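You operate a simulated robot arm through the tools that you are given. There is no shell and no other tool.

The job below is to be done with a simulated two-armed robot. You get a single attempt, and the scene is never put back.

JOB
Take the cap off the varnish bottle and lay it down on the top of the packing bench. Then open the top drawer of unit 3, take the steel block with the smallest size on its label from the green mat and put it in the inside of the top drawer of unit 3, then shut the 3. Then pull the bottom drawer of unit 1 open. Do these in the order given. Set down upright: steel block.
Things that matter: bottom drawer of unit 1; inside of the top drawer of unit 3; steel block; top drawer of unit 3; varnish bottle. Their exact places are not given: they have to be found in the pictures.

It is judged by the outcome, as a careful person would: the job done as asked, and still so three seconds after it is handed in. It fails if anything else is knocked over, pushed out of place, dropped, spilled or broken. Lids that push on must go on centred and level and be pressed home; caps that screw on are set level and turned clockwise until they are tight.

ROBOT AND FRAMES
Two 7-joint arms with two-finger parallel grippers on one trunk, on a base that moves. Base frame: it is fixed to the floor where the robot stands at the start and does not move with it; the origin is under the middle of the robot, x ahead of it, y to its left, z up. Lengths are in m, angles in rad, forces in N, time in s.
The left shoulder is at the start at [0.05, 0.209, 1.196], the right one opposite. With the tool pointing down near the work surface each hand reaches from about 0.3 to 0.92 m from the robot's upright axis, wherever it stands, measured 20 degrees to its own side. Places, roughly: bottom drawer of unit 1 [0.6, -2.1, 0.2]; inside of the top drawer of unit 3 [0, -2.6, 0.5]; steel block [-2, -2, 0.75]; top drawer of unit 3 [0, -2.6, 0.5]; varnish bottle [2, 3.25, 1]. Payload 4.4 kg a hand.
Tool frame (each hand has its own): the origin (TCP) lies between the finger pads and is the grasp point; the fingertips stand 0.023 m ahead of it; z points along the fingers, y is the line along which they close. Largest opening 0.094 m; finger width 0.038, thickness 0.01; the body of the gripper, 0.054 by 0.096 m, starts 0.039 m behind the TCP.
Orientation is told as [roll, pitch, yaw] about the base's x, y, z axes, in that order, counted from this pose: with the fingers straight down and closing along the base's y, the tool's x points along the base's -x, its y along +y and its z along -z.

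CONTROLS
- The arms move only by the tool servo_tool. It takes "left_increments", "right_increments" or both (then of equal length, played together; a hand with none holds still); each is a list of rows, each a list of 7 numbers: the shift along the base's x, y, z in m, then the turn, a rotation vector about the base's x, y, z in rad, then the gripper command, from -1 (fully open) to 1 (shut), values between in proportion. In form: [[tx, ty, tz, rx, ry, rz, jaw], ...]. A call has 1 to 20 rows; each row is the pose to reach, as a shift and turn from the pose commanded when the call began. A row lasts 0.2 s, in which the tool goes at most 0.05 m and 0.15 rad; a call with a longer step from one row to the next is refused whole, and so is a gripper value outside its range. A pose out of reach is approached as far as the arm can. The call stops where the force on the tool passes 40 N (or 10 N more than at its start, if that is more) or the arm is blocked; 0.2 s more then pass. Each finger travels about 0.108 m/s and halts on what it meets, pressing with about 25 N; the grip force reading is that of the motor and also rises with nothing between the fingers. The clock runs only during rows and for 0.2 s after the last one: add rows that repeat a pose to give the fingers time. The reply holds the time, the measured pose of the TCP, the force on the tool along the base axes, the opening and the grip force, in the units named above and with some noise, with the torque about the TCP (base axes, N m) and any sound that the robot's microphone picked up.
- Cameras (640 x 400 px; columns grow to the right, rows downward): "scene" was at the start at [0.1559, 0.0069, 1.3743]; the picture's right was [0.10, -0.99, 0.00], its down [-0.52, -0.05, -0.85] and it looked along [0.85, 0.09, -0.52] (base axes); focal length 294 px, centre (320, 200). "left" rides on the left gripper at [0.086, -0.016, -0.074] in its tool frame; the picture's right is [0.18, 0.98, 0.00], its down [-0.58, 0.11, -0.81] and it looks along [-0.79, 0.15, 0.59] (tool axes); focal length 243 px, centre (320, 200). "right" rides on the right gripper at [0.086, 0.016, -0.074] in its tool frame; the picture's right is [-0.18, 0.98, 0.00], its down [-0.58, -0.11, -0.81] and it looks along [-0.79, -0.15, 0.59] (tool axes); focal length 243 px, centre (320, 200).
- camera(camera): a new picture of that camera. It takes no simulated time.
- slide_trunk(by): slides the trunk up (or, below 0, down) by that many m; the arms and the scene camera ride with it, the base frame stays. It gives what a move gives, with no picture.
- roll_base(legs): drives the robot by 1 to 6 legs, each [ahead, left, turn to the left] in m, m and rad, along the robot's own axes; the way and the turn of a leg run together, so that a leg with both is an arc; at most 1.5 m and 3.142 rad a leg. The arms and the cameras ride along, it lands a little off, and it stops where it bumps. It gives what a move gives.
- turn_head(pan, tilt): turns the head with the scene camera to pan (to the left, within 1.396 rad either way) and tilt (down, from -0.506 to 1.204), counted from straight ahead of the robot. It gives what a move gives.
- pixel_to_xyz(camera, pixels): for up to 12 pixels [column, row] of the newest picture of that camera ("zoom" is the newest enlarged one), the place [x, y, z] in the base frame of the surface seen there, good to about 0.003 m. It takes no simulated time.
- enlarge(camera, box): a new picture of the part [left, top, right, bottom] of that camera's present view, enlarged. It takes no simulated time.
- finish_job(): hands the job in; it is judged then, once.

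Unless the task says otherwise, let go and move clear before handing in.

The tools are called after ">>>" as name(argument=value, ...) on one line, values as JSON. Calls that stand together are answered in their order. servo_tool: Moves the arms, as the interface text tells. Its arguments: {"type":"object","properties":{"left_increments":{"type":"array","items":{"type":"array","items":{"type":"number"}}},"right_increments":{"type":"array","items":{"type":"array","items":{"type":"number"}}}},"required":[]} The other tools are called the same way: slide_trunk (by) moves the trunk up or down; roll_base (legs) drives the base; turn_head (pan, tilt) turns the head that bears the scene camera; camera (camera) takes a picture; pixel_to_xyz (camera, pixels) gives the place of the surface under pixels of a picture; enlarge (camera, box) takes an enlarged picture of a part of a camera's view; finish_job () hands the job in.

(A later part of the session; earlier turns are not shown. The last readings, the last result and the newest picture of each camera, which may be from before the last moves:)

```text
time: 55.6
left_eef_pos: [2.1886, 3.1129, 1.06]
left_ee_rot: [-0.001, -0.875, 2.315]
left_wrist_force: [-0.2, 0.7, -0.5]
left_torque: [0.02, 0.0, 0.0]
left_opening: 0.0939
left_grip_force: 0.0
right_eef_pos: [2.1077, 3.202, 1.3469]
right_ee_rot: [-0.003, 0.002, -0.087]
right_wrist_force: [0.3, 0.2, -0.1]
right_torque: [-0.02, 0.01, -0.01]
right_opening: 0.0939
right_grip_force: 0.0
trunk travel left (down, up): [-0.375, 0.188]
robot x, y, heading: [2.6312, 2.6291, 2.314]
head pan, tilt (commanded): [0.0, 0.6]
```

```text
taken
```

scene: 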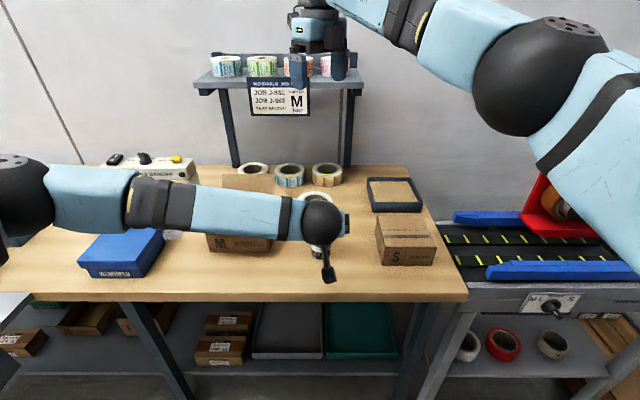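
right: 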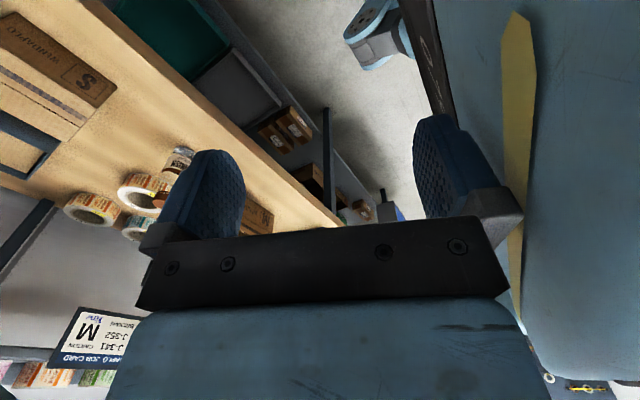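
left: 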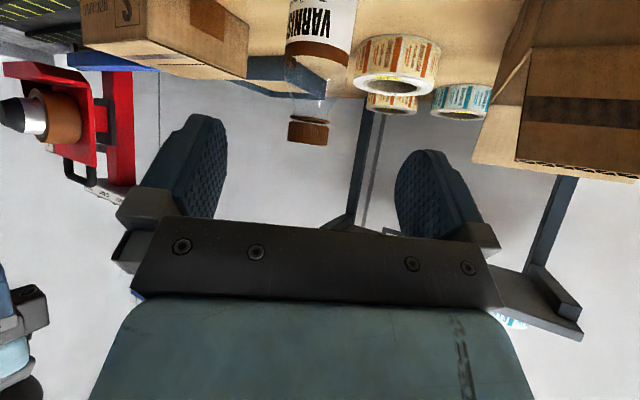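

>>> pixel_to_xyz(camera="scene", pixels=[[322, 215], [322, 240], [280, 238], [240, 235], [200, 232], [160, 225], [110, 230], [60, 230], [25, 235], [20, 200], [130, 232], [329, 280]])

>>> enlarge(camera="scene", box=[120, 130, 440, 330])

```text
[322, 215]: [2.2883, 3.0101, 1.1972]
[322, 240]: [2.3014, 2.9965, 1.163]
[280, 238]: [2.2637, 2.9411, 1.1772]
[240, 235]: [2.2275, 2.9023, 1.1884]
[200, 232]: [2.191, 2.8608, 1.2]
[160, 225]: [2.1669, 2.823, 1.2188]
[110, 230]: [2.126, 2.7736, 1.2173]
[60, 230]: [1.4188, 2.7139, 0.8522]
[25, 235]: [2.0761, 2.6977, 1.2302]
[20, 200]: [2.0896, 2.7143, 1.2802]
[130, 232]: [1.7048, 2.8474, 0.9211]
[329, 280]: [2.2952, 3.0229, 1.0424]
```

```text
2.00 times, centred on (280, 230) of scene
```

zoom: 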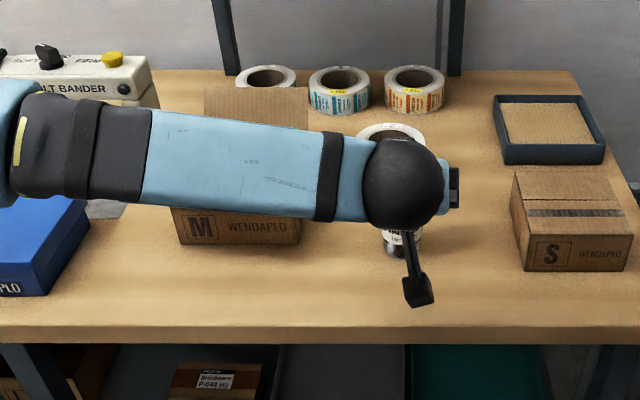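

The forearm now slopes up to the elbow and will clear the flap (about 0.05 m). I'll lower the left hand to 0.12 m short of the bottle, along its approach line.

>>> servo_tool(left_increments=[[-0.01, 0.01, -0.04, 0, 0, 0, -1], [-0.0194, 0.0209, -0.078, 0, 0, 0, -1], [-0.0194, 0.0209, -0.078, 0, 0, 0, -1]])

>>> camera(camera="left")

>>> camera(camera="scene")

```text
time: 56.4
left_eef_pos: [2.1692, 3.1335, 0.9818]
left_ee_rot: [0.0, -0.874, 2.317]
left_wrist_force: [0.8, 0.6, -0.3]
left_torque: [0.04, -0.02, 0.02]
left_opening: 0.0937
left_grip_force: 0.0
right_eef_pos: [2.1089, 3.2009, 1.3466]
right_ee_rot: [-0.003, 0.005, -0.087]
right_wrist_force: [-0.3, -0.2, 0.9]
right_torque: [0.04, 0.0, -0.01]
right_opening: 0.0943
right_grip_force: 0.1
trunk travel left (down, up): [-0.375, 0.188]
robot x, y, heading: [2.6376, 2.6285, 2.313]
head pan, tilt (commanded): [0.0, 0.6]
```

```text
taken
```

left: 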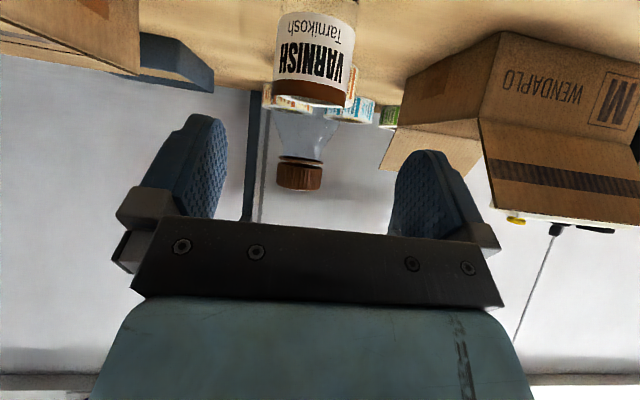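

```text
taken
```

scene: 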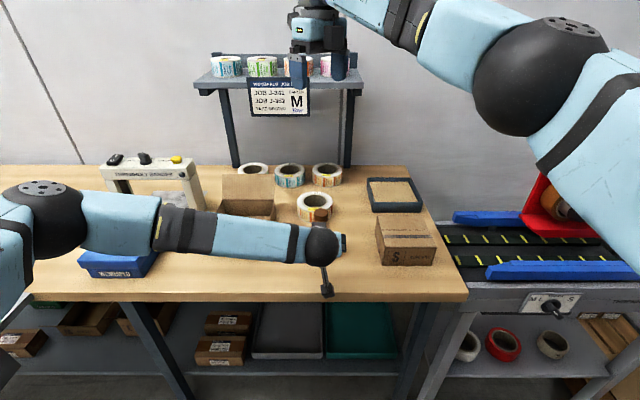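

The bottle is centred between the left fingers in the left view (x≈310). I'll check the forearm's underside once more.

>>> pixel_to_xyz(camera="scene", pixels=[[320, 262], [300, 260], [260, 258], [220, 254], [180, 249], [120, 245], [60, 250], [30, 250], [326, 293], [110, 262], [246, 210], [10, 280]])

```text
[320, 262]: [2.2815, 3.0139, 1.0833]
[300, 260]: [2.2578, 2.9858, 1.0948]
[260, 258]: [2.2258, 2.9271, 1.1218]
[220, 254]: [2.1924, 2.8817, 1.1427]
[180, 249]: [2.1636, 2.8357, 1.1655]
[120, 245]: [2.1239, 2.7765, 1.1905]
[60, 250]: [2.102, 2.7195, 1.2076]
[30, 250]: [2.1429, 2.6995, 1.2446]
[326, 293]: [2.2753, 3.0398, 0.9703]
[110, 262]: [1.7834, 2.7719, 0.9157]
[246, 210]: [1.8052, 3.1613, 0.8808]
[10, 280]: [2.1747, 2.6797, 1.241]
```

Clear by a good margin. Now the final approach to the bottle with the fingers still open.

>>> servo_tool(left_increments=[[-0.0155, 0.017, -0.019, 0, 0, 0, -1], [-0.031, 0.034, -0.038, 0, 0, 0, -1], [-0.0467, 0.051, -0.058, 0, 0, 0, -1], [-0.0622, 0.0677, -0.077, 0, 0, 0, -1], [-0.0622, 0.0677, -0.077, 0, 0, 0, -1]])

>>> camera(camera="left")

>>> camera(camera="scene")

```text
time: 57.6
left_eef_pos: [2.1106, 3.2, 0.9056]
left_ee_rot: [0.0, -0.874, 2.317]
left_wrist_force: [1.3, -1.1, 0.6]
left_torque: [0.01, 0.02, -0.02]
left_opening: 0.0942
left_grip_force: 0.1
right_eef_pos: [2.1093, 3.2015, 1.3482]
right_ee_rot: [-0.003, 0.005, -0.086]
right_wrist_force: [-0.1, 0.3, 0.0]
right_torque: [-0.02, 0.01, 0.0]
right_opening: 0.0939
right_grip_force: 0.1
trunk travel left (down, up): [-0.375, 0.188]
robot x, y, heading: [2.6355, 2.6296, 2.318]
head pan, tilt (commanded): [0.0, 0.6]
```

```text
taken
```

left: 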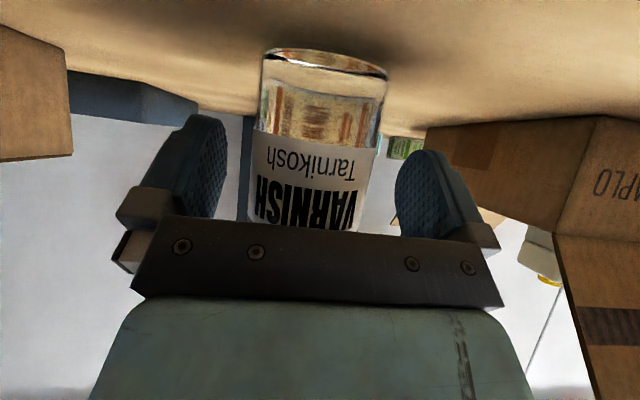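

```text
taken
```

scene: 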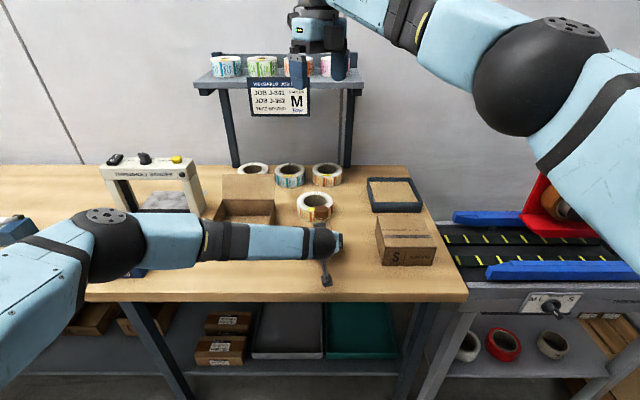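

The left view shows the bottle between the pads (x 250–385); a small back-pointing force (1.3, −1.1 N) suggests the palm edge just touches the bottle. I'll back off 8 mm along the tool axis and then close gently on the body.

>>> servo_tool(left_increments=[[0.0042, -0.0045, 0.0051, 0, 0, 0, -1], [0.0042, -0.0045, 0.0051, 0, 0, 0, -0.2], [0.0042, -0.0045, 0.0051, 0, 0, 0, 0.1], [0.0042, -0.0045, 0.0051, 0, 0, 0, 0.3], [0.0042, -0.0045, 0.0051, 0, 0, 0, 0.6], [0.0042, -0.0045, 0.0051, 0, 0, 0, 1], [0.0042, -0.0045, 0.0051, 0, 0, 0, 1]])

>>> camera(camera="left")

```text
time: 59.2
left_eef_pos: [2.112, 3.1952, 0.9102]
left_ee_rot: [0.001, -0.873, 2.315]
left_wrist_force: [-0.4, -0.5, 0.2]
left_torque: [-0.04, 0.06, -0.01]
left_opening: 0.0571
left_grip_force: 25.1
right_eef_pos: [2.1077, 3.2017, 1.3467]
right_ee_rot: [-0.001, 0.002, -0.087]
right_wrist_force: [-0.3, 0.6, -0.7]
right_torque: [-0.03, 0.0, -0.02]
right_opening: 0.0941
right_grip_force: 0.1
trunk travel left (down, up): [-0.375, 0.188]
robot x, y, heading: [2.637, 2.6267, 2.314]
head pan, tilt (commanded): [0.0, 0.6]
```

```text
taken
```

left: 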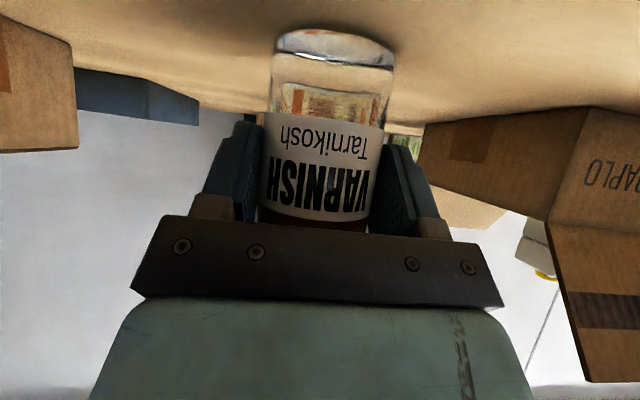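

The left hand holds the bottle body (opening 0.057, 25 N). Now I look through the right camera to centre on the cap.

>>> camera(camera="right")

>>> enlarge(camera="scene", box=[270, 190, 390, 300])

```text
taken
```

right: 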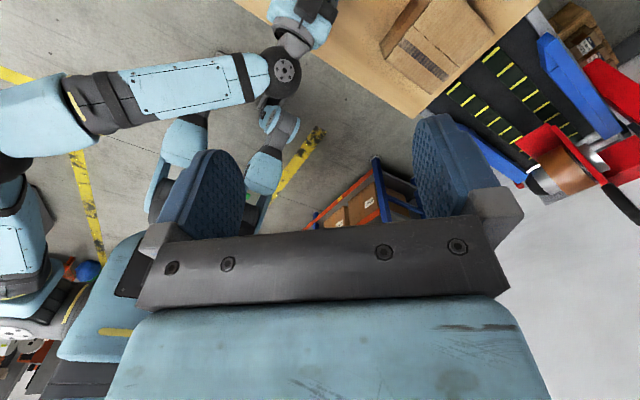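

```text
3.64 times, centred on (330, 245) of scene
```

zoom: 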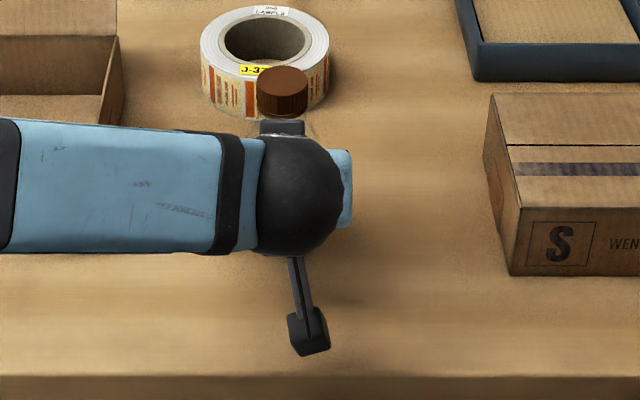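

The cap is visible at zoom (282,90). I'll measure it.

>>> pixel_to_xyz(camera="zoom", pixels=[[282, 75], [265, 80], [299, 80], [282, 100], [262, 97], [304, 97], [282, 85], [282, 110], [282, 68]])

```text
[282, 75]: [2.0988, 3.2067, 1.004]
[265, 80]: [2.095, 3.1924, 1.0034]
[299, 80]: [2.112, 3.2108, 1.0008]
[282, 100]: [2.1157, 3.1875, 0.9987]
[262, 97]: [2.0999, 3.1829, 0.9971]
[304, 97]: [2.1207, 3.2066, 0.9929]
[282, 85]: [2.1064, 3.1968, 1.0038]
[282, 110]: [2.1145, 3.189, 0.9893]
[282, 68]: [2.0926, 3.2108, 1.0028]
```

The cap's centre is about (2.105, 3.2005), top z 1.0035. I'll lower the right hand, part-open (0.06), to z 1.06 above the cap.

>>> servo_tool(right_increments=[[-0.001, 0, -0.045, 0, 0, 0, -0.277], [-0.002, -0.001, -0.09, 0, 0, 0, -0.277], [-0.003, -0.001, -0.135, 0, 0, 0, -0.277], [-0.003, -0.001, -0.18, 0, 0, 0, -0.277], [-0.003, -0.001, -0.225, 0, 0, 0, -0.277], [-0.003, -0.001, -0.26, 0, 0, 0, -0.277], [-0.003, -0.001, -0.287, 0, 0, 0, -0.277], [-0.003, -0.001, -0.287, 0, 0, 0, -0.277]])

>>> enlarge(camera="scene", box=[240, 130, 400, 290])

>>> camera(camera="right")

```text
time: 61.0
left_eef_pos: [2.1117, 3.1951, 0.9102]
left_ee_rot: [-0.001, -0.873, 2.316]
left_wrist_force: [-0.8, 0.1, 0.1]
left_torque: [0.02, 0.03, -0.02]
left_opening: 0.0574
left_grip_force: 24.6
right_eef_pos: [2.1072, 3.2003, 1.0611]
right_ee_rot: [-0.002, 0.003, -0.088]
right_wrist_force: [0.0, 0.1, 0.0]
right_torque: [0.01, 0.06, -0.02]
right_opening: 0.0603
right_grip_force: 0.0
trunk travel left (down, up): [-0.375, 0.188]
robot x, y, heading: [2.6349, 2.6285, 2.313]
head pan, tilt (commanded): [0.0, 0.6]
```

```text
2.50 times, centred on (320, 210) of scene
```

zoom: 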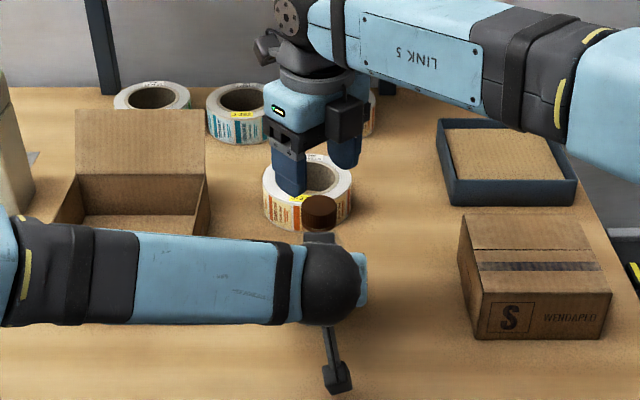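

```text
taken
```

right: 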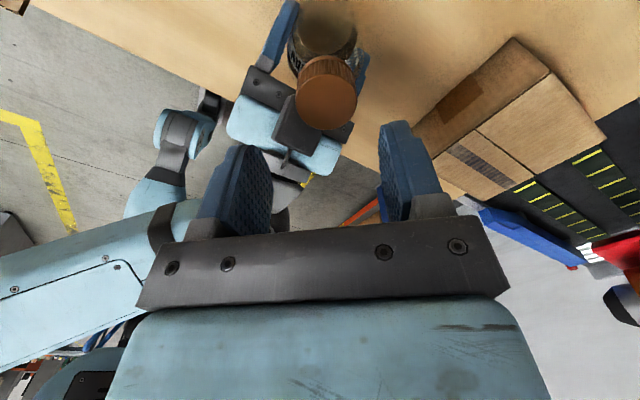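

The right view shows the cap between the fingers near (326,100). I'll refine its centre through this camera.

>>> enlarge(camera="right", box=[260, 20, 400, 150])

>>> pixel_to_xyz(camera="right", pixels=[[299, 95], [356, 95], [325, 128], [325, 85], [310, 120], [343, 120], [325, 105], [300, 105], [353, 105]])

```text
3.08 times, centred on (330, 85) of right
```

zoom: 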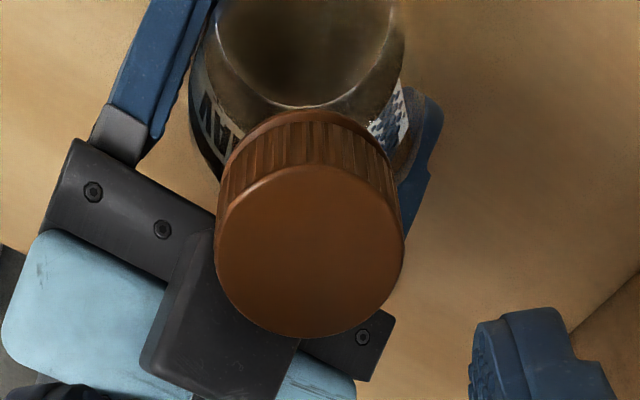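

```text
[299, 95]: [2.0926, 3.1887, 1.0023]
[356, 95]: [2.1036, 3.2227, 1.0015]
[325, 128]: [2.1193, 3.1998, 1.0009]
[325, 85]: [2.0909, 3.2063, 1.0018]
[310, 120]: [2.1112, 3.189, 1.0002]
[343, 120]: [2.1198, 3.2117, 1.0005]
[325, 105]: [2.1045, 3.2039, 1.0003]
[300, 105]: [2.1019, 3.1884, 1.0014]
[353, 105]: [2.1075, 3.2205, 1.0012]
```

Relative to the right hand, the cap's centre is at about (2.1035, 3.2043), i.e. shifted (−0.0037, +0.004). I'll correct, lower to z 1.010 and close on the cap.

>>> servo_tool(right_increments=[[-0.0035, 0.0035, 0, 0, 0, 0, -0.277], [-0.0035, 0.0035, -0.025, 0, 0, 0, -0.277], [-0.0035, 0.0035, -0.051, 0, 0, 0, -0.277], [-0.0035, 0.0035, -0.051, 0, 0, 0, 0], [-0.0035, 0.0035, -0.051, 0, 0, 0, 0.2], [-0.0035, 0.0035, -0.051, 0, 0, 0, 0.5], [-0.0035, 0.0035, -0.051, 0, 0, 0, 1], [-0.0035, 0.0035, -0.051, 0, 0, 0, 1]])

>>> camera(camera="right")

>>> enlarge(camera="scene", box=[240, 130, 400, 290])

```text
time: 62.8
left_eef_pos: [2.1149, 3.1957, 0.9092]
left_ee_rot: [-0.002, -0.873, 2.314]
left_wrist_force: [19.1, -4.2, -7.5]
left_torque: [0.05, 1.12, -0.25]
left_opening: 0.0571
left_grip_force: 24.4
right_eef_pos: [2.101, 3.2055, 1.0113]
right_ee_rot: [0.0, 0.006, -0.09]
right_wrist_force: [-18.1, 3.6, 10.1]
right_torque: [0.17, 0.45, 0.1]
right_opening: 0.0354
right_grip_force: 24.7
trunk travel left (down, up): [-0.375, 0.188]
robot x, y, heading: [2.6331, 2.6316, 2.316]
head pan, tilt (commanded): [0.0, 0.6]
```

```text
taken
```

right: 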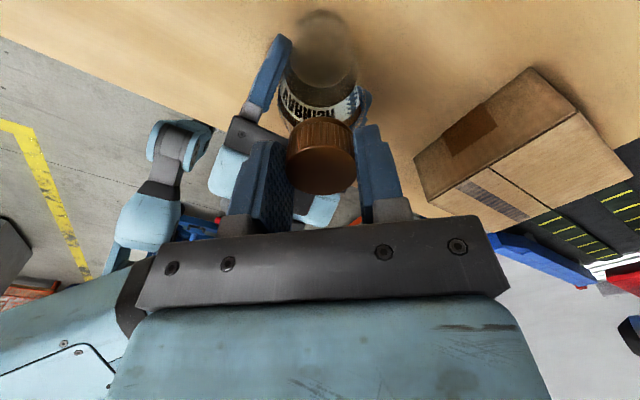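

```text
2.50 times, centred on (320, 210) of scene
```

zoom: 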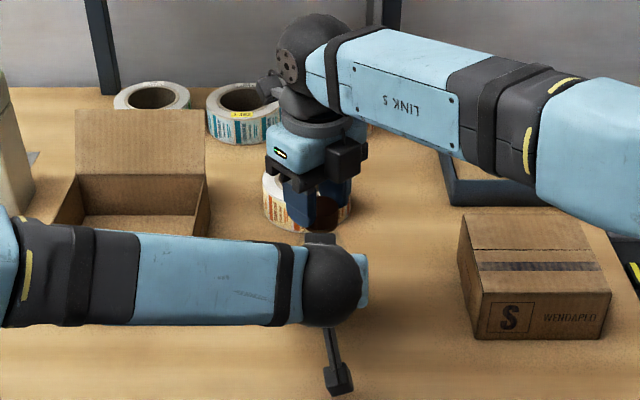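

The cap is gripped (opening 0.035), but readings show the two hands pushing each other about 18 N along x through the bottle. I'll relax this by nudging the right hand a few mm and rereading.

>>> servo_tool(right_increments=[[-0.002, 0.0005, 0.001, 0, 0, 0, 1], [-0.004, 0.001, 0.002, 0, 0, 0, 1], [-0.004, 0.001, 0.002, 0, 0, 0, 1]])

```text
time: 63.6
left_eef_pos: [2.1087, 3.1965, 0.9118]
left_ee_rot: [0.002, -0.874, 2.318]
left_wrist_force: [-3.0, 7.0, -8.6]
left_torque: [-0.65, -0.28, -0.11]
left_opening: 0.057
left_grip_force: 25.0
right_eef_pos: [2.0972, 3.204, 1.0116]
right_ee_rot: [-0.004, 0.0, -0.088]
right_wrist_force: [2.8, -6.4, 7.3]
right_torque: [-0.1, -0.12, 0.06]
right_opening: 0.0354
right_grip_force: 24.8
trunk travel left (down, up): [-0.375, 0.188]
robot x, y, heading: [2.6355, 2.6306, 2.316]
head pan, tilt (commanded): [0.0, 0.6]
```

Side load is now small (≈3 N x, 6 N y). I'll ease y/z slightly and begin unscrewing counter-clockwise by 0.6 rad, watching torque.

>>> servo_tool(right_increments=[[0, -0.001, 0.0015, 0, 0, 0, 1], [0, -0.001, 0.0015, 0, 0, 0.1, 1], [0, -0.001, 0.0016, 0, 0, 0.2, 1], [0, -0.001, 0.0017, 0, 0, 0.3, 1], [0, -0.001, 0.0018, 0, 0, 0.4, 1], [0, -0.001, 0.0019, 0, 0, 0.5, 1], [0, -0.001, 0.002, 0, 0, 0.6, 1]])

>>> camera(camera="right")

>>> camera(camera="left")

```text
time: 65.2
left_eef_pos: [2.1114, 3.1955, 0.9104]
left_ee_rot: [-0.001, -0.874, 2.316]
left_wrist_force: [-10.8, 3.7, 5.0]
left_torque: [-0.14, -0.61, 0.09]
left_opening: 0.057
left_grip_force: 25.0
right_eef_pos: [2.0981, 3.2038, 1.0131]
right_ee_rot: [-0.001, 0.001, 0.513]
right_wrist_force: [11.6, -3.5, -6.3]
right_torque: [-0.23, -0.49, -0.07]
right_opening: 0.0352
right_grip_force: 25.0
trunk travel left (down, up): [-0.375, 0.188]
robot x, y, heading: [2.6375, 2.6284, 2.313]
head pan, tilt (commanded): [0.0, 0.6]
```

```text
taken
```

right: 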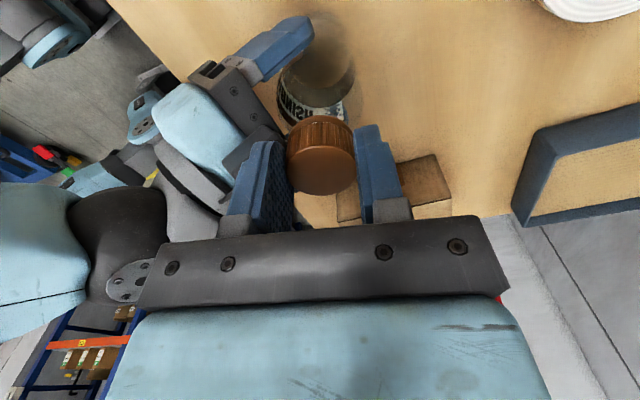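

```text
taken
```

left: 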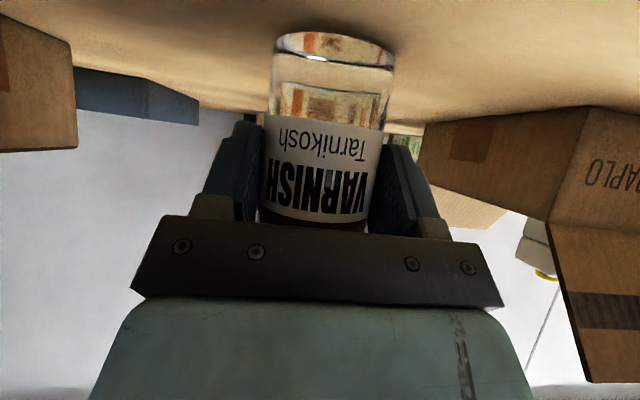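

The label hasn't turned in the left view, so the bottle is held and the cap turns. I'll continue 0.6 rad with a small side correction.

>>> servo_tool(right_increments=[[0.002, -0.0005, 0, 0, 0, 0.1, 1], [0.002, -0.0005, 0, 0, 0, 0.2, 1], [0.002, -0.0005, 0, 0, 0, 0.3, 1], [0.002, -0.0005, 0.0002, 0, 0, 0.4, 1], [0.002, -0.0005, 0.0004, 0, 0, 0.5, 1], [0.002, -0.0005, 0.0006, 0, 0, 0.6, 1]])

>>> camera(camera="right")

>>> enlarge(camera="scene", box=[240, 130, 400, 290])

```text
time: 66.6
left_eef_pos: [2.1114, 3.1959, 0.9116]
left_ee_rot: [-0.001, -0.874, 2.316]
left_wrist_force: [-5.6, 8.4, 4.9]
left_torque: [-0.03, -0.51, -0.01]
left_opening: 0.057
left_grip_force: 25.3
right_eef_pos: [2.0982, 3.2037, 1.0137]
right_ee_rot: [-0.005, 0.003, 1.114]
right_wrist_force: [6.0, -8.0, -6.6]
right_torque: [-0.73, -0.06, -0.08]
right_opening: 0.0354
right_grip_force: 25.1
trunk travel left (down, up): [-0.375, 0.188]
robot x, y, heading: [2.6371, 2.6339, 2.309]
head pan, tilt (commanded): [0.0, 0.6]
```

```text
taken
```

right: 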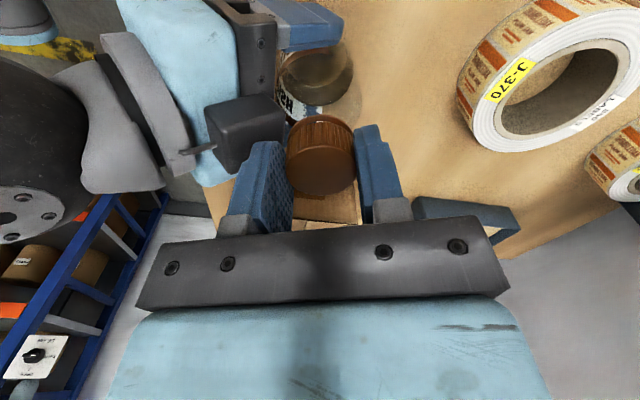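

```text
2.50 times, centred on (320, 210) of scene
```

zoom: 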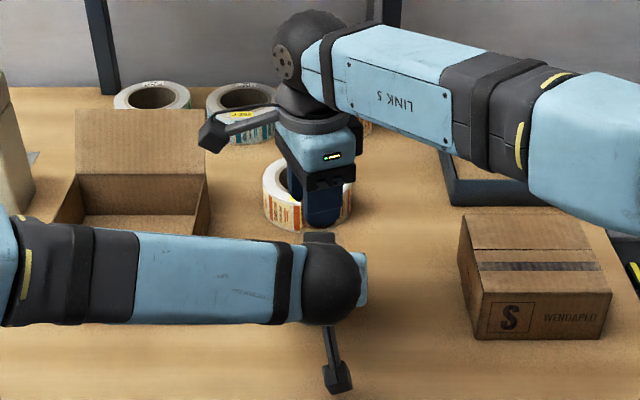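

The cap is turned 1.2 rad. Before opening, I check the distance between the right finger and the dark box on the left wrist at (243,130) in the right view.

>>> pixel_to_xyz(camera="right", pixels=[[243, 130], [275, 112], [282, 130], [215, 110], [220, 165], [320, 170], [320, 125], [265, 180], [245, 160], [280, 145], [290, 20], [260, 40]])

```text
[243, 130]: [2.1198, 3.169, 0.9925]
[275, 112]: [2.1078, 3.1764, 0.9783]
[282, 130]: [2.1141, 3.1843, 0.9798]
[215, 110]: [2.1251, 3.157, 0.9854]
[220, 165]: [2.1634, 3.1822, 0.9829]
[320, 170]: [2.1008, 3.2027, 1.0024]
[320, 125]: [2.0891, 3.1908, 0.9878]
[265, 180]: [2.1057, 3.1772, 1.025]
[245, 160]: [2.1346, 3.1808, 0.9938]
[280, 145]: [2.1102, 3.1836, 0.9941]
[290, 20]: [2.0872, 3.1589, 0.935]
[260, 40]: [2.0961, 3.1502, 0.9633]
```

The dark box on top of the left hand reaches z≈0.993 right beside the cap, level with my right fingertips (0.991), which explains the side forces. While the right hand keeps the cap, I'll open the left slightly, lower it 15 mm and regrip the bottle.

>>> servo_tool(left_increments=[[0, 0, 0, 0, 0, 0, -0.6], [0, 0, 0, 0, 0, 0, -0.6], [0, 0, -0.008, 0, 0, 0, -0.6], [0, 0, -0.015, 0, 0, 0, -0.6], [0, 0, -0.015, 0, 0, 0, 0], [0, 0, -0.015, 0, 0, 0, 1], [0, 0, -0.015, 0, 0, 0, 1]])

>>> camera(camera="right")

>>> camera(camera="left")

```text
time: 68.2
left_eef_pos: [2.1114, 3.1962, 0.8953]
left_ee_rot: [-0.002, -0.872, 2.313]
left_wrist_force: [4.3, -3.7, 1.1]
left_torque: [0.3, 0.42, -0.03]
left_opening: 0.0567
left_grip_force: 25.1
right_eef_pos: [2.0996, 3.2048, 1.0146]
right_ee_rot: [-0.003, 0.002, 1.113]
right_wrist_force: [-4.3, 3.5, -2.3]
right_torque: [0.09, 0.12, 0.02]
right_opening: 0.0354
right_grip_force: 24.9
trunk travel left (down, up): [-0.375, 0.188]
robot x, y, heading: [2.6373, 2.6325, 2.316]
head pan, tilt (commanded): [0.0, 0.6]
```

```text
taken
```

right: 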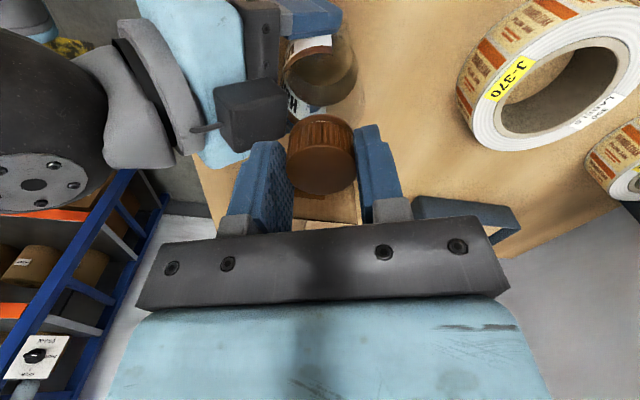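

```text
taken
```

left: 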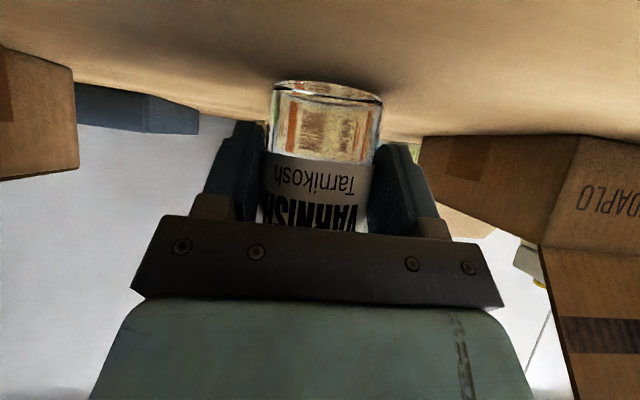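

Forces dropped to about 4 N and the bottle is held at z 0.895. Now the first ratchet: open slightly, turn back 1.2 rad, and regrip the cap.

>>> servo_tool(right_increments=[[0, 0, 0, 0, 0, 0, -0.1], [0, 0, 0, 0, 0, 0, -0.1], [0, 0, 0, 0, 0, -0.15, -0.1], [0, 0, 0, 0, 0, -0.3, -0.1], [0, 0, 0, 0, 0, -0.45, -0.1], [0, 0, 0, 0, 0, -0.6, -0.1], [0, 0, 0, 0, 0, -0.75, -0.1], [0, 0, 0, 0, 0, -0.9, -0.1], [0, 0, 0, 0, 0, -1.05, -0.1], [0, 0, 0, 0, 0, -1.2, -0.1], [0, 0, 0, 0, 0, -1.3, -0.1], [0, 0, 0, 0, 0, -1.3, -0.1]])

>>> enlarge(camera="right", box=[240, 60, 400, 220])

```text
time: 70.8
left_eef_pos: [2.1099, 3.1964, 0.8949]
left_ee_rot: [0.0, -0.871, 2.317]
left_wrist_force: [-0.3, 0.4, -0.4]
left_torque: [-0.03, 0.0, 0.01]
left_opening: 0.0566
left_grip_force: 25.4
right_eef_pos: [2.0984, 3.2037, 1.014]
right_ee_rot: [-0.001, 0.002, -0.188]
right_wrist_force: [0.7, -0.7, 0.1]
right_torque: [0.02, 0.0, -0.02]
right_opening: 0.0518
right_grip_force: 0.1
trunk travel left (down, up): [-0.375, 0.188]
robot x, y, heading: [2.6328, 2.6325, 2.312]
head pan, tilt (commanded): [0.0, 0.6]
```

```text
2.50 times, centred on (320, 140) of right
```

zoom: 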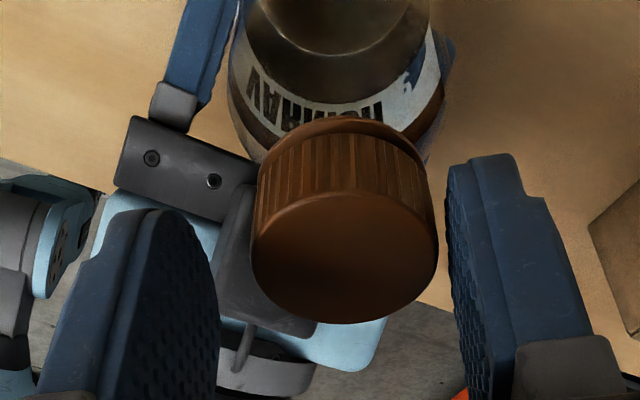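

Forces are zero with the hand open. The cap sits about 5 mm toward the right-hand finger in this view; I'll measure its centre.

>>> pixel_to_xyz(camera="zoom", pixels=[[344, 257], [258, 250], [432, 250], [344, 318], [344, 200], [285, 300], [400, 300], [285, 215], [400, 215]])

```text
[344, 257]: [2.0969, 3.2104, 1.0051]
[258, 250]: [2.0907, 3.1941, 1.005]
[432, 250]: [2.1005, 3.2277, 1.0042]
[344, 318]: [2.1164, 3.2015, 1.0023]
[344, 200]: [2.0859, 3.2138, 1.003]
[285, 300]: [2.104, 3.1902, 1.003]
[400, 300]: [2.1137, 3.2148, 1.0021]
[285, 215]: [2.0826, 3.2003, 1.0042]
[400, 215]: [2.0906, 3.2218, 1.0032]
```

The cap centre is about (2.098, 3.208), so I'll shift the right hand +4 mm in y, close on the cap and turn it 1.3 rad counter-clockwise.

>>> servo_tool(right_increments=[[0, 0.004, 0, 0, 0, 0, -0.1], [0, 0.004, 0, 0, 0, 0, 0.3], [0, 0.004, 0, 0, 0, 0, 1], [0, 0.004, 0, 0, 0, 0, 1], [0, 0.004, 0, 0, 0, 0.13, 1], [0, 0.004, 0, 0, 0, 0.26, 1], [0, 0.004, 0, 0, 0, 0.39, 1], [0, 0.004, 0.0002, 0, 0, 0.52, 1], [0, 0.004, 0.0003, 0, 0, 0.65, 1], [0, 0.004, 0.0004, 0, 0, 0.78, 1], [0, 0.004, 0.0005, 0, 0, 0.91, 1], [0, 0.004, 0.0006, 0, 0, 1.04, 1], [0, 0.004, 0.0007, 0, 0, 1.17, 1], [0, 0.004, 0.0008, 0, 0, 1.3, 1]])

>>> enlarge(camera="right", box=[240, 60, 400, 220])

>>> camera(camera="left")

```text
time: 73.8
left_eef_pos: [2.1111, 3.196, 0.8952]
left_ee_rot: [-0.001, -0.872, 2.316]
left_wrist_force: [-5.7, 6.6, -0.9]
left_torque: [-0.4, -0.54, -0.01]
left_opening: 0.0565
left_grip_force: 25.0
right_eef_pos: [2.0983, 3.208, 1.0145]
right_ee_rot: [-0.001, 0.002, 1.115]
right_wrist_force: [6.1, -6.3, 0.4]
right_torque: [-0.34, -0.23, -0.01]
right_opening: 0.0353
right_grip_force: 25.0
trunk travel left (down, up): [-0.375, 0.188]
robot x, y, heading: [2.6325, 2.6267, 2.315]
head pan, tilt (commanded): [0.0, 0.6]
```

```text
2.50 times, centred on (320, 140) of right
```

zoom: 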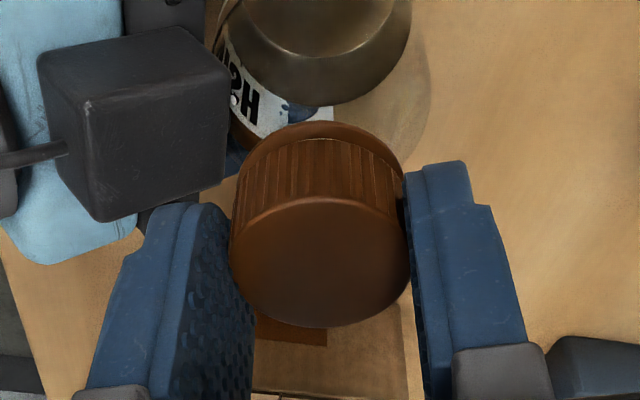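

```text
taken
```

left: 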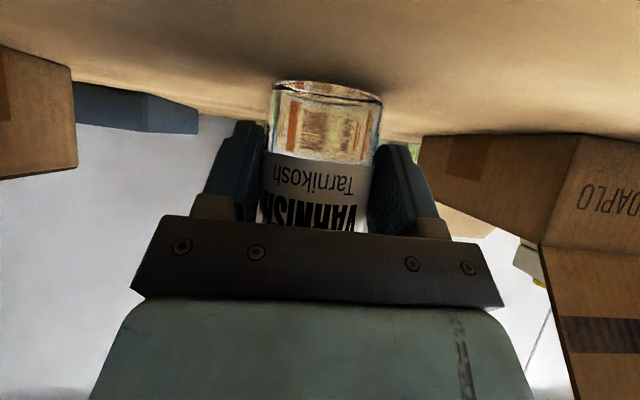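

Torque and z-force stay near zero while turning; 2.5 rad done so far. I'll do another full ratchet cycle (open, back 1.05, grip, forward 1.05).

>>> servo_tool(right_increments=[[0, 0, 0, 0, 0, 0, -0.1], [0, 0, 0, 0, 0, 0, -0.1], [0, 0, 0, 0, 0, -0.15, -0.1], [0, 0, 0, 0, 0, -0.3, -0.1], [0, 0, 0, 0, 0, -0.45, -0.1], [0, 0, 0, 0, 0, -0.6, -0.1], [0, 0, 0, 0, 0, -0.75, -0.1], [0, 0, 0, 0, 0, -0.9, -0.1], [0, 0, 0, 0, 0, -1.05, -0.1], [0, 0, 0, 0, 0, -1.2, -0.1], [0, 0, 0, 0, 0, -1.3, -0.1], [0, 0, 0, 0, 0, -1.3, -0.1]])

>>> enlarge(camera="right", box=[240, 60, 400, 220])

>>> pixel_to_xyz(camera="zoom", pixels=[[330, 257], [258, 250], [415, 250], [330, 318], [330, 200], [285, 300], [390, 300], [285, 215], [390, 215]])

```text
time: 76.4
left_eef_pos: [2.1106, 3.1966, 0.8956]
left_ee_rot: [-0.001, -0.873, 2.316]
left_wrist_force: [0.0, -0.4, -0.8]
left_torque: [-0.04, -0.01, 0.02]
left_opening: 0.0562
left_grip_force: 24.9
right_eef_pos: [2.0974, 3.2082, 1.0152]
right_ee_rot: [-0.001, 0.002, -0.188]
right_wrist_force: [0.7, -0.4, -0.6]
right_torque: [0.02, -0.01, 0.0]
right_opening: 0.0517
right_grip_force: 0.1
trunk travel left (down, up): [-0.375, 0.188]
robot x, y, heading: [2.6369, 2.6262, 2.311]
head pan, tilt (commanded): [0.0, 0.6]
```

```text
2.50 times, centred on (320, 140) of right
```

zoom: 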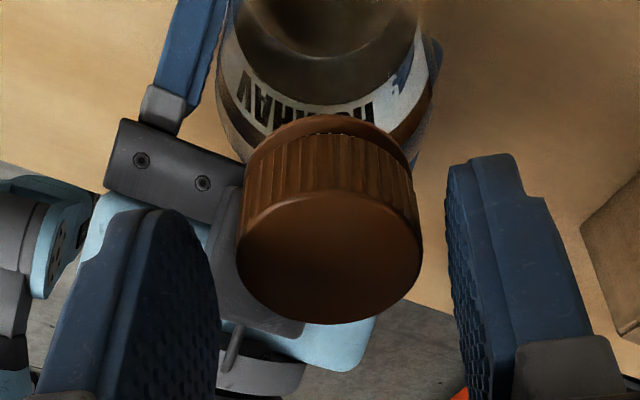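

```text
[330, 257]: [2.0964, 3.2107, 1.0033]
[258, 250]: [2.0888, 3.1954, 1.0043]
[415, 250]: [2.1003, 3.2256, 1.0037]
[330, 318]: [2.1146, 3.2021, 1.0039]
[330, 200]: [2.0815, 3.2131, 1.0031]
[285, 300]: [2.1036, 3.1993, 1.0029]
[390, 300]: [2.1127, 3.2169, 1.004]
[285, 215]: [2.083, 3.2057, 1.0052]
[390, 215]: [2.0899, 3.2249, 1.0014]
```

The cap is still centred (about 2 mm off). I'll close and turn 1.3 rad more (total 3.8 rad), then test for lift.

>>> servo_tool(right_increments=[[0, 0.002, -0.001, 0, 0, 0, -0.1], [0, 0.002, -0.001, 0, 0, 0, 0.3], [0, 0.002, -0.001, 0, 0, 0, 1], [0, 0.002, -0.001, 0, 0, 0, 1], [0, 0.002, -0.001, 0, 0, 0.13, 1], [0, 0.002, -0.001, 0, 0, 0.26, 1], [0, 0.002, -0.001, 0, 0, 0.39, 1], [0, 0.002, -0.001, 0, 0, 0.52, 1], [0, 0.002, -0.001, 0, 0, 0.65, 1], [0, 0.002, -0.001, 0, 0, 0.78, 1], [0, 0.002, -0.001, 0, 0, 0.91, 1], [0, 0.002, -0.001, 0, 0, 1.04, 1], [0, 0.002, -0.001, 0, 0, 1.17, 1], [0, 0.002, -0.001, 0, 0, 1.3, 1], [0, 0.002, -0.001, 0, 0, 1.4, 1], [0, 0.002, 0.001, 0, 0, 1.4, 1]])

>>> enlarge(camera="right", box=[240, 60, 400, 220])

```text
time: 79.8
left_eef_pos: [2.1139, 3.1976, 0.8958]
left_ee_rot: [0.001, -0.873, 2.312]
left_wrist_force: [7.0, 5.0, 0.0]
left_torque: [-0.29, 0.51, -0.18]
left_opening: 0.0563
left_grip_force: 25.2
right_eef_pos: [2.1007, 3.2104, 1.0148]
right_ee_rot: [0.0, 0.003, 1.212]
right_wrist_force: [-7.4, -6.0, 0.7]
right_torque: [-0.37, 0.28, -0.02]
right_opening: 0.0354
right_grip_force: 25.0
trunk travel left (down, up): [-0.375, 0.188]
robot x, y, heading: [2.637, 2.6306, 2.313]
head pan, tilt (commanded): [0.0, 0.6]
```

```text
2.50 times, centred on (320, 140) of right
```

zoom: 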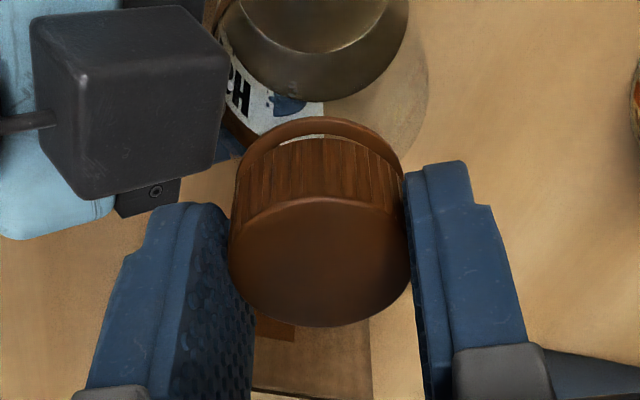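

A gap has opened between the cap and its ring (zoom (320,140)), so it is unscrewing. I'll measure the cap top and continue ratcheting.

>>> pixel_to_xyz(camera="zoom", pixels=[[320, 262], [290, 270], [350, 270], [320, 300], [320, 122], [300, 230]])

>>> servo_tool(right_increments=[[0, 0, 0, 0, 0, 0, -0.1], [0, 0, 0, 0, 0, 0, -0.1], [0, 0, 0, 0, 0, -0.15, -0.1], [0, 0, 0, 0, 0, -0.3, -0.1], [0, 0, 0, 0, 0, -0.45, -0.1], [0, 0, 0, 0, 0, -0.6, -0.1], [0, 0, 0, 0, 0, -0.75, -0.1], [0, 0, 0, 0, 0, -0.9, -0.1], [0, 0, 0, 0, 0, -1.05, -0.1], [0, 0, 0, 0, 0, -1.2, -0.1], [0, 0, 0, 0, 0, -1.35, -0.1], [0, 0, 0, 0, 0, -1.4, -0.1], [0, 0, 0, 0, 0, -1.4, -0.1]])

>>> enlarge(camera="right", box=[240, 60, 400, 220])

>>> pixel_to_xyz(camera="zoom", pixels=[[330, 257], [258, 250], [415, 250], [330, 318], [330, 205], [285, 300], [390, 300], [330, 122]])

```text
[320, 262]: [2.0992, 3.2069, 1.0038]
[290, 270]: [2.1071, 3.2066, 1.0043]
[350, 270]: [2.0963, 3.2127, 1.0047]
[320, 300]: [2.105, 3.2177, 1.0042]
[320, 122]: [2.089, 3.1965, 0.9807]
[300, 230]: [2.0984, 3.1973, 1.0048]
```

```text
time: 82.6
left_eef_pos: [2.1102, 3.1967, 0.8959]
left_ee_rot: [0.002, -0.872, 2.317]
left_wrist_force: [-0.8, 1.6, 0.4]
left_torque: [-0.04, -0.03, -0.01]
left_opening: 0.0562
left_grip_force: 24.8
right_eef_pos: [2.0979, 3.2108, 1.0159]
right_ee_rot: [-0.002, 0.002, -0.188]
right_wrist_force: [0.8, -0.6, 0.0]
right_torque: [0.0, -0.02, -0.01]
right_opening: 0.0517
right_grip_force: 0.0
trunk travel left (down, up): [-0.375, 0.188]
robot x, y, heading: [2.6369, 2.6299, 2.316]
head pan, tilt (commanded): [0.0, 0.6]
```

```text
2.50 times, centred on (320, 140) of right
```

zoom: 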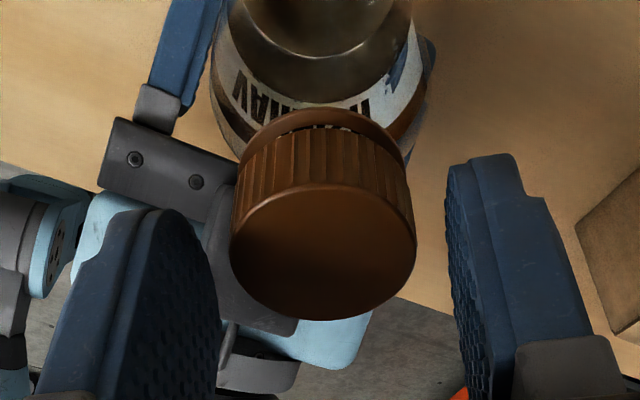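

```text
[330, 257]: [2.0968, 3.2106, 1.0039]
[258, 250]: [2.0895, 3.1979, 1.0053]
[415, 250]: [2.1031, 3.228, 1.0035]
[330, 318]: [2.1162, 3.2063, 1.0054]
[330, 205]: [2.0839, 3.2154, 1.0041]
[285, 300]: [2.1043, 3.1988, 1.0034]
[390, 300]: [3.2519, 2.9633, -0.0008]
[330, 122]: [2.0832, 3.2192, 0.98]
```

The gap to the ring keeps growing. Another grip and 1.4 rad turn (total 5.3 rad).

>>> servo_tool(right_increments=[[0, 0.001, -0.001, 0, 0, 0, -0.1], [0, 0.001, -0.001, 0, 0, 0, 0.3], [0, 0.001, -0.001, 0, 0, 0, 1], [0, 0.001, -0.001, 0, 0, 0, 1], [0, 0.001, -0.001, 0, 0, 0.14, 1], [0, 0.001, -0.001, 0, 0, 0.28, 1], [0, 0.001, -0.001, 0, 0, 0.42, 1], [0, 0.001, -0.001, 0, 0, 0.56, 1], [0, 0.001, -0.0005, 0, 0, 0.7, 1], [0, 0.001, -0.0005, 0, 0, 0.84, 1], [0, 0.001, -0.0005, 0, 0, 0.98, 1], [0, 0.001, 0, 0, 0, 1.12, 1], [0, 0.001, 0, 0, 0, 1.26, 1], [0, 0.001, 0, 0, 0, 1.4, 1], [0, 0.001, 0, 0, 0, 1.4, 1]])

>>> enlarge(camera="right", box=[240, 60, 400, 220])

```text
time: 85.8
left_eef_pos: [2.1118, 3.1969, 0.8948]
left_ee_rot: [0.0, -0.871, 2.317]
left_wrist_force: [3.9, 0.9, -0.2]
left_torque: [-0.13, 0.39, -0.03]
left_opening: 0.0561
left_grip_force: 24.8
right_eef_pos: [2.0995, 3.2104, 1.0156]
right_ee_rot: [-0.001, 0.002, 1.212]
right_wrist_force: [-4.3, -1.4, 0.9]
right_torque: [0.0, 0.14, -0.05]
right_opening: 0.0353
right_grip_force: 25.1
trunk travel left (down, up): [-0.375, 0.188]
robot x, y, heading: [2.6313, 2.6337, 2.31]
head pan, tilt (commanded): [0.0, 0.6]
```

```text
2.50 times, centred on (320, 140) of right
```

zoom: 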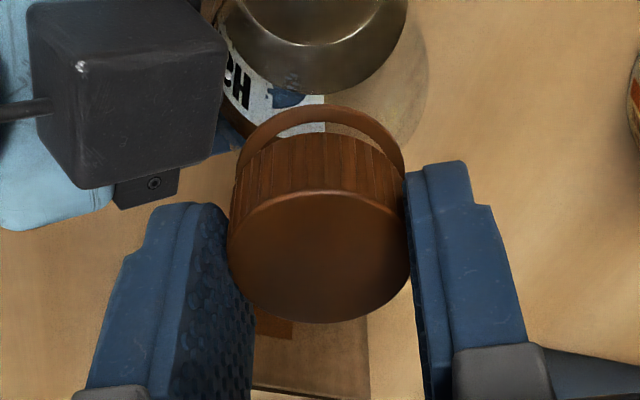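

The gap has grown further (5.3 rad turned). Before regripping I test a gentle 3 mm lift to see whether the cap is free.

>>> servo_tool(right_increments=[[0, 0, 0.0015, 0, 0, 0, 1], [0, 0, 0.003, 0, 0, 0, 1], [0, 0, 0.003, 0, 0, 0, 1]])

```text
time: 86.6
left_eef_pos: [2.1116, 3.1954, 0.8957]
left_ee_rot: [0.0, -0.872, 2.317]
left_wrist_force: [1.5, 2.3, 0.2]
left_torque: [-0.18, 0.2, -0.11]
left_opening: 0.0562
left_grip_force: 24.9
right_eef_pos: [2.0979, 3.2115, 1.0185]
right_ee_rot: [-0.002, 0.003, 1.213]
right_wrist_force: [-0.8, -2.3, -1.9]
right_torque: [-0.08, 0.01, 0.0]
right_opening: 0.0353
right_grip_force: 25.2
trunk travel left (down, up): [-0.375, 0.188]
robot x, y, heading: [2.6369, 2.6305, 2.315]
head pan, tilt (commanded): [0.0, 0.6]
```

Only −1.9 N at 3 mm up — the cap may be free. I'll look at where the cap sits in the hand and relative to the ring.

>>> enlarge(camera="right", box=[240, 60, 400, 220])

>>> enlarge(camera="scene", box=[290, 180, 360, 250])

```text
2.50 times, centred on (320, 140) of right
```

zoom: 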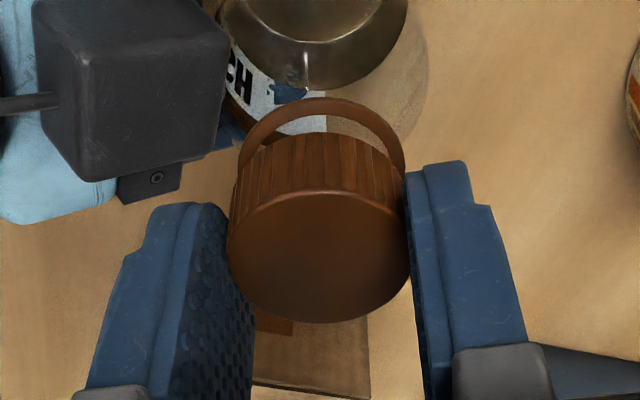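

```text
5.71 times, centred on (325, 215) of scene
```

zoom: 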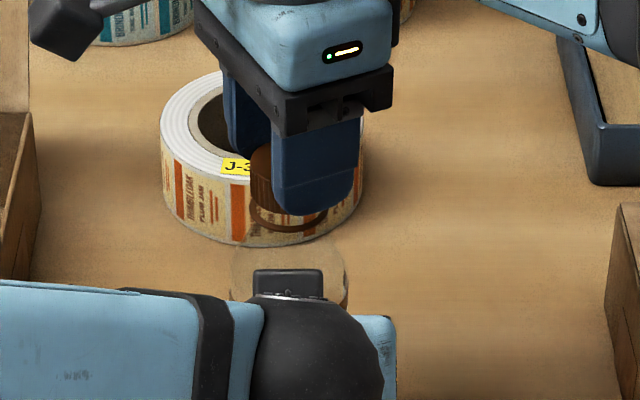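

The cap stays fixed in my fingers and the gap to the ring grew, with no pull: it is off the thread. I'll lift another 25 mm slowly.

>>> servo_tool(right_increments=[[0, 0, 0.003, 0, 0, 0, 1], [0, 0, 0.006, 0, 0, 0, 1], [0, 0, 0.01, 0, 0, 0, 1], [0, 0, 0.016, 0, 0, 0, 1], [0, 0, 0.025, 0, 0, 0, 1], [0, 0, 0.025, 0, 0, 0, 1]])

>>> camera(camera="right")

>>> enlarge(camera="scene", box=[290, 170, 360, 250])

```text
time: 88.0
left_eef_pos: [2.1108, 3.1961, 0.8948]
left_ee_rot: [0.001, -0.873, 2.317]
left_wrist_force: [0.5, 0.1, 0.4]
left_torque: [-0.02, -0.01, -0.01]
left_opening: 0.0562
left_grip_force: 25.4
right_eef_pos: [2.0987, 3.2103, 1.0445]
right_ee_rot: [-0.001, 0.005, 1.212]
right_wrist_force: [0.0, -0.1, 0.1]
right_torque: [0.03, 0.01, 0.0]
right_opening: 0.0355
right_grip_force: 25.5
trunk travel left (down, up): [-0.375, 0.188]
robot x, y, heading: [2.6374, 2.6354, 2.316]
head pan, tilt (commanded): [0.0, 0.6]
```

```text
taken
```

right: 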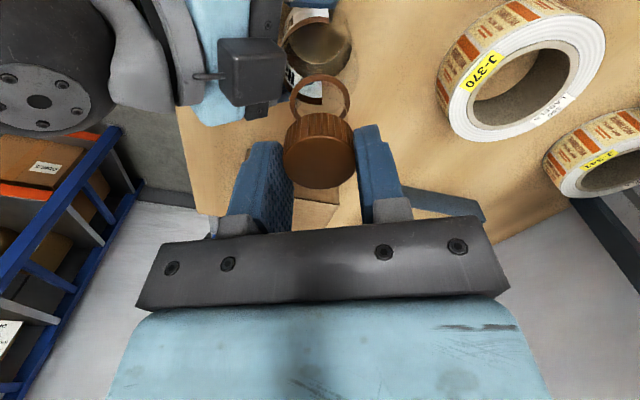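

```text
5.00 times, centred on (325, 210) of scene
```

zoom: 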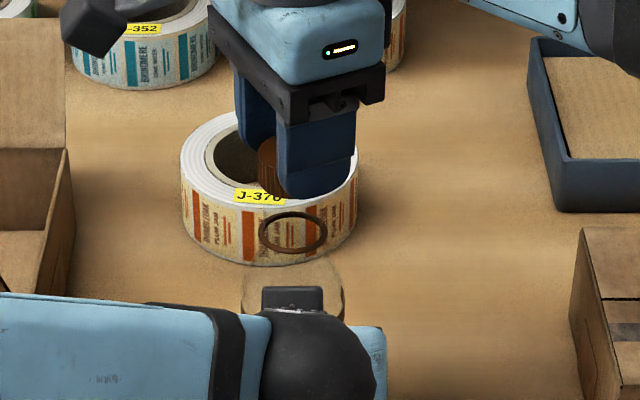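

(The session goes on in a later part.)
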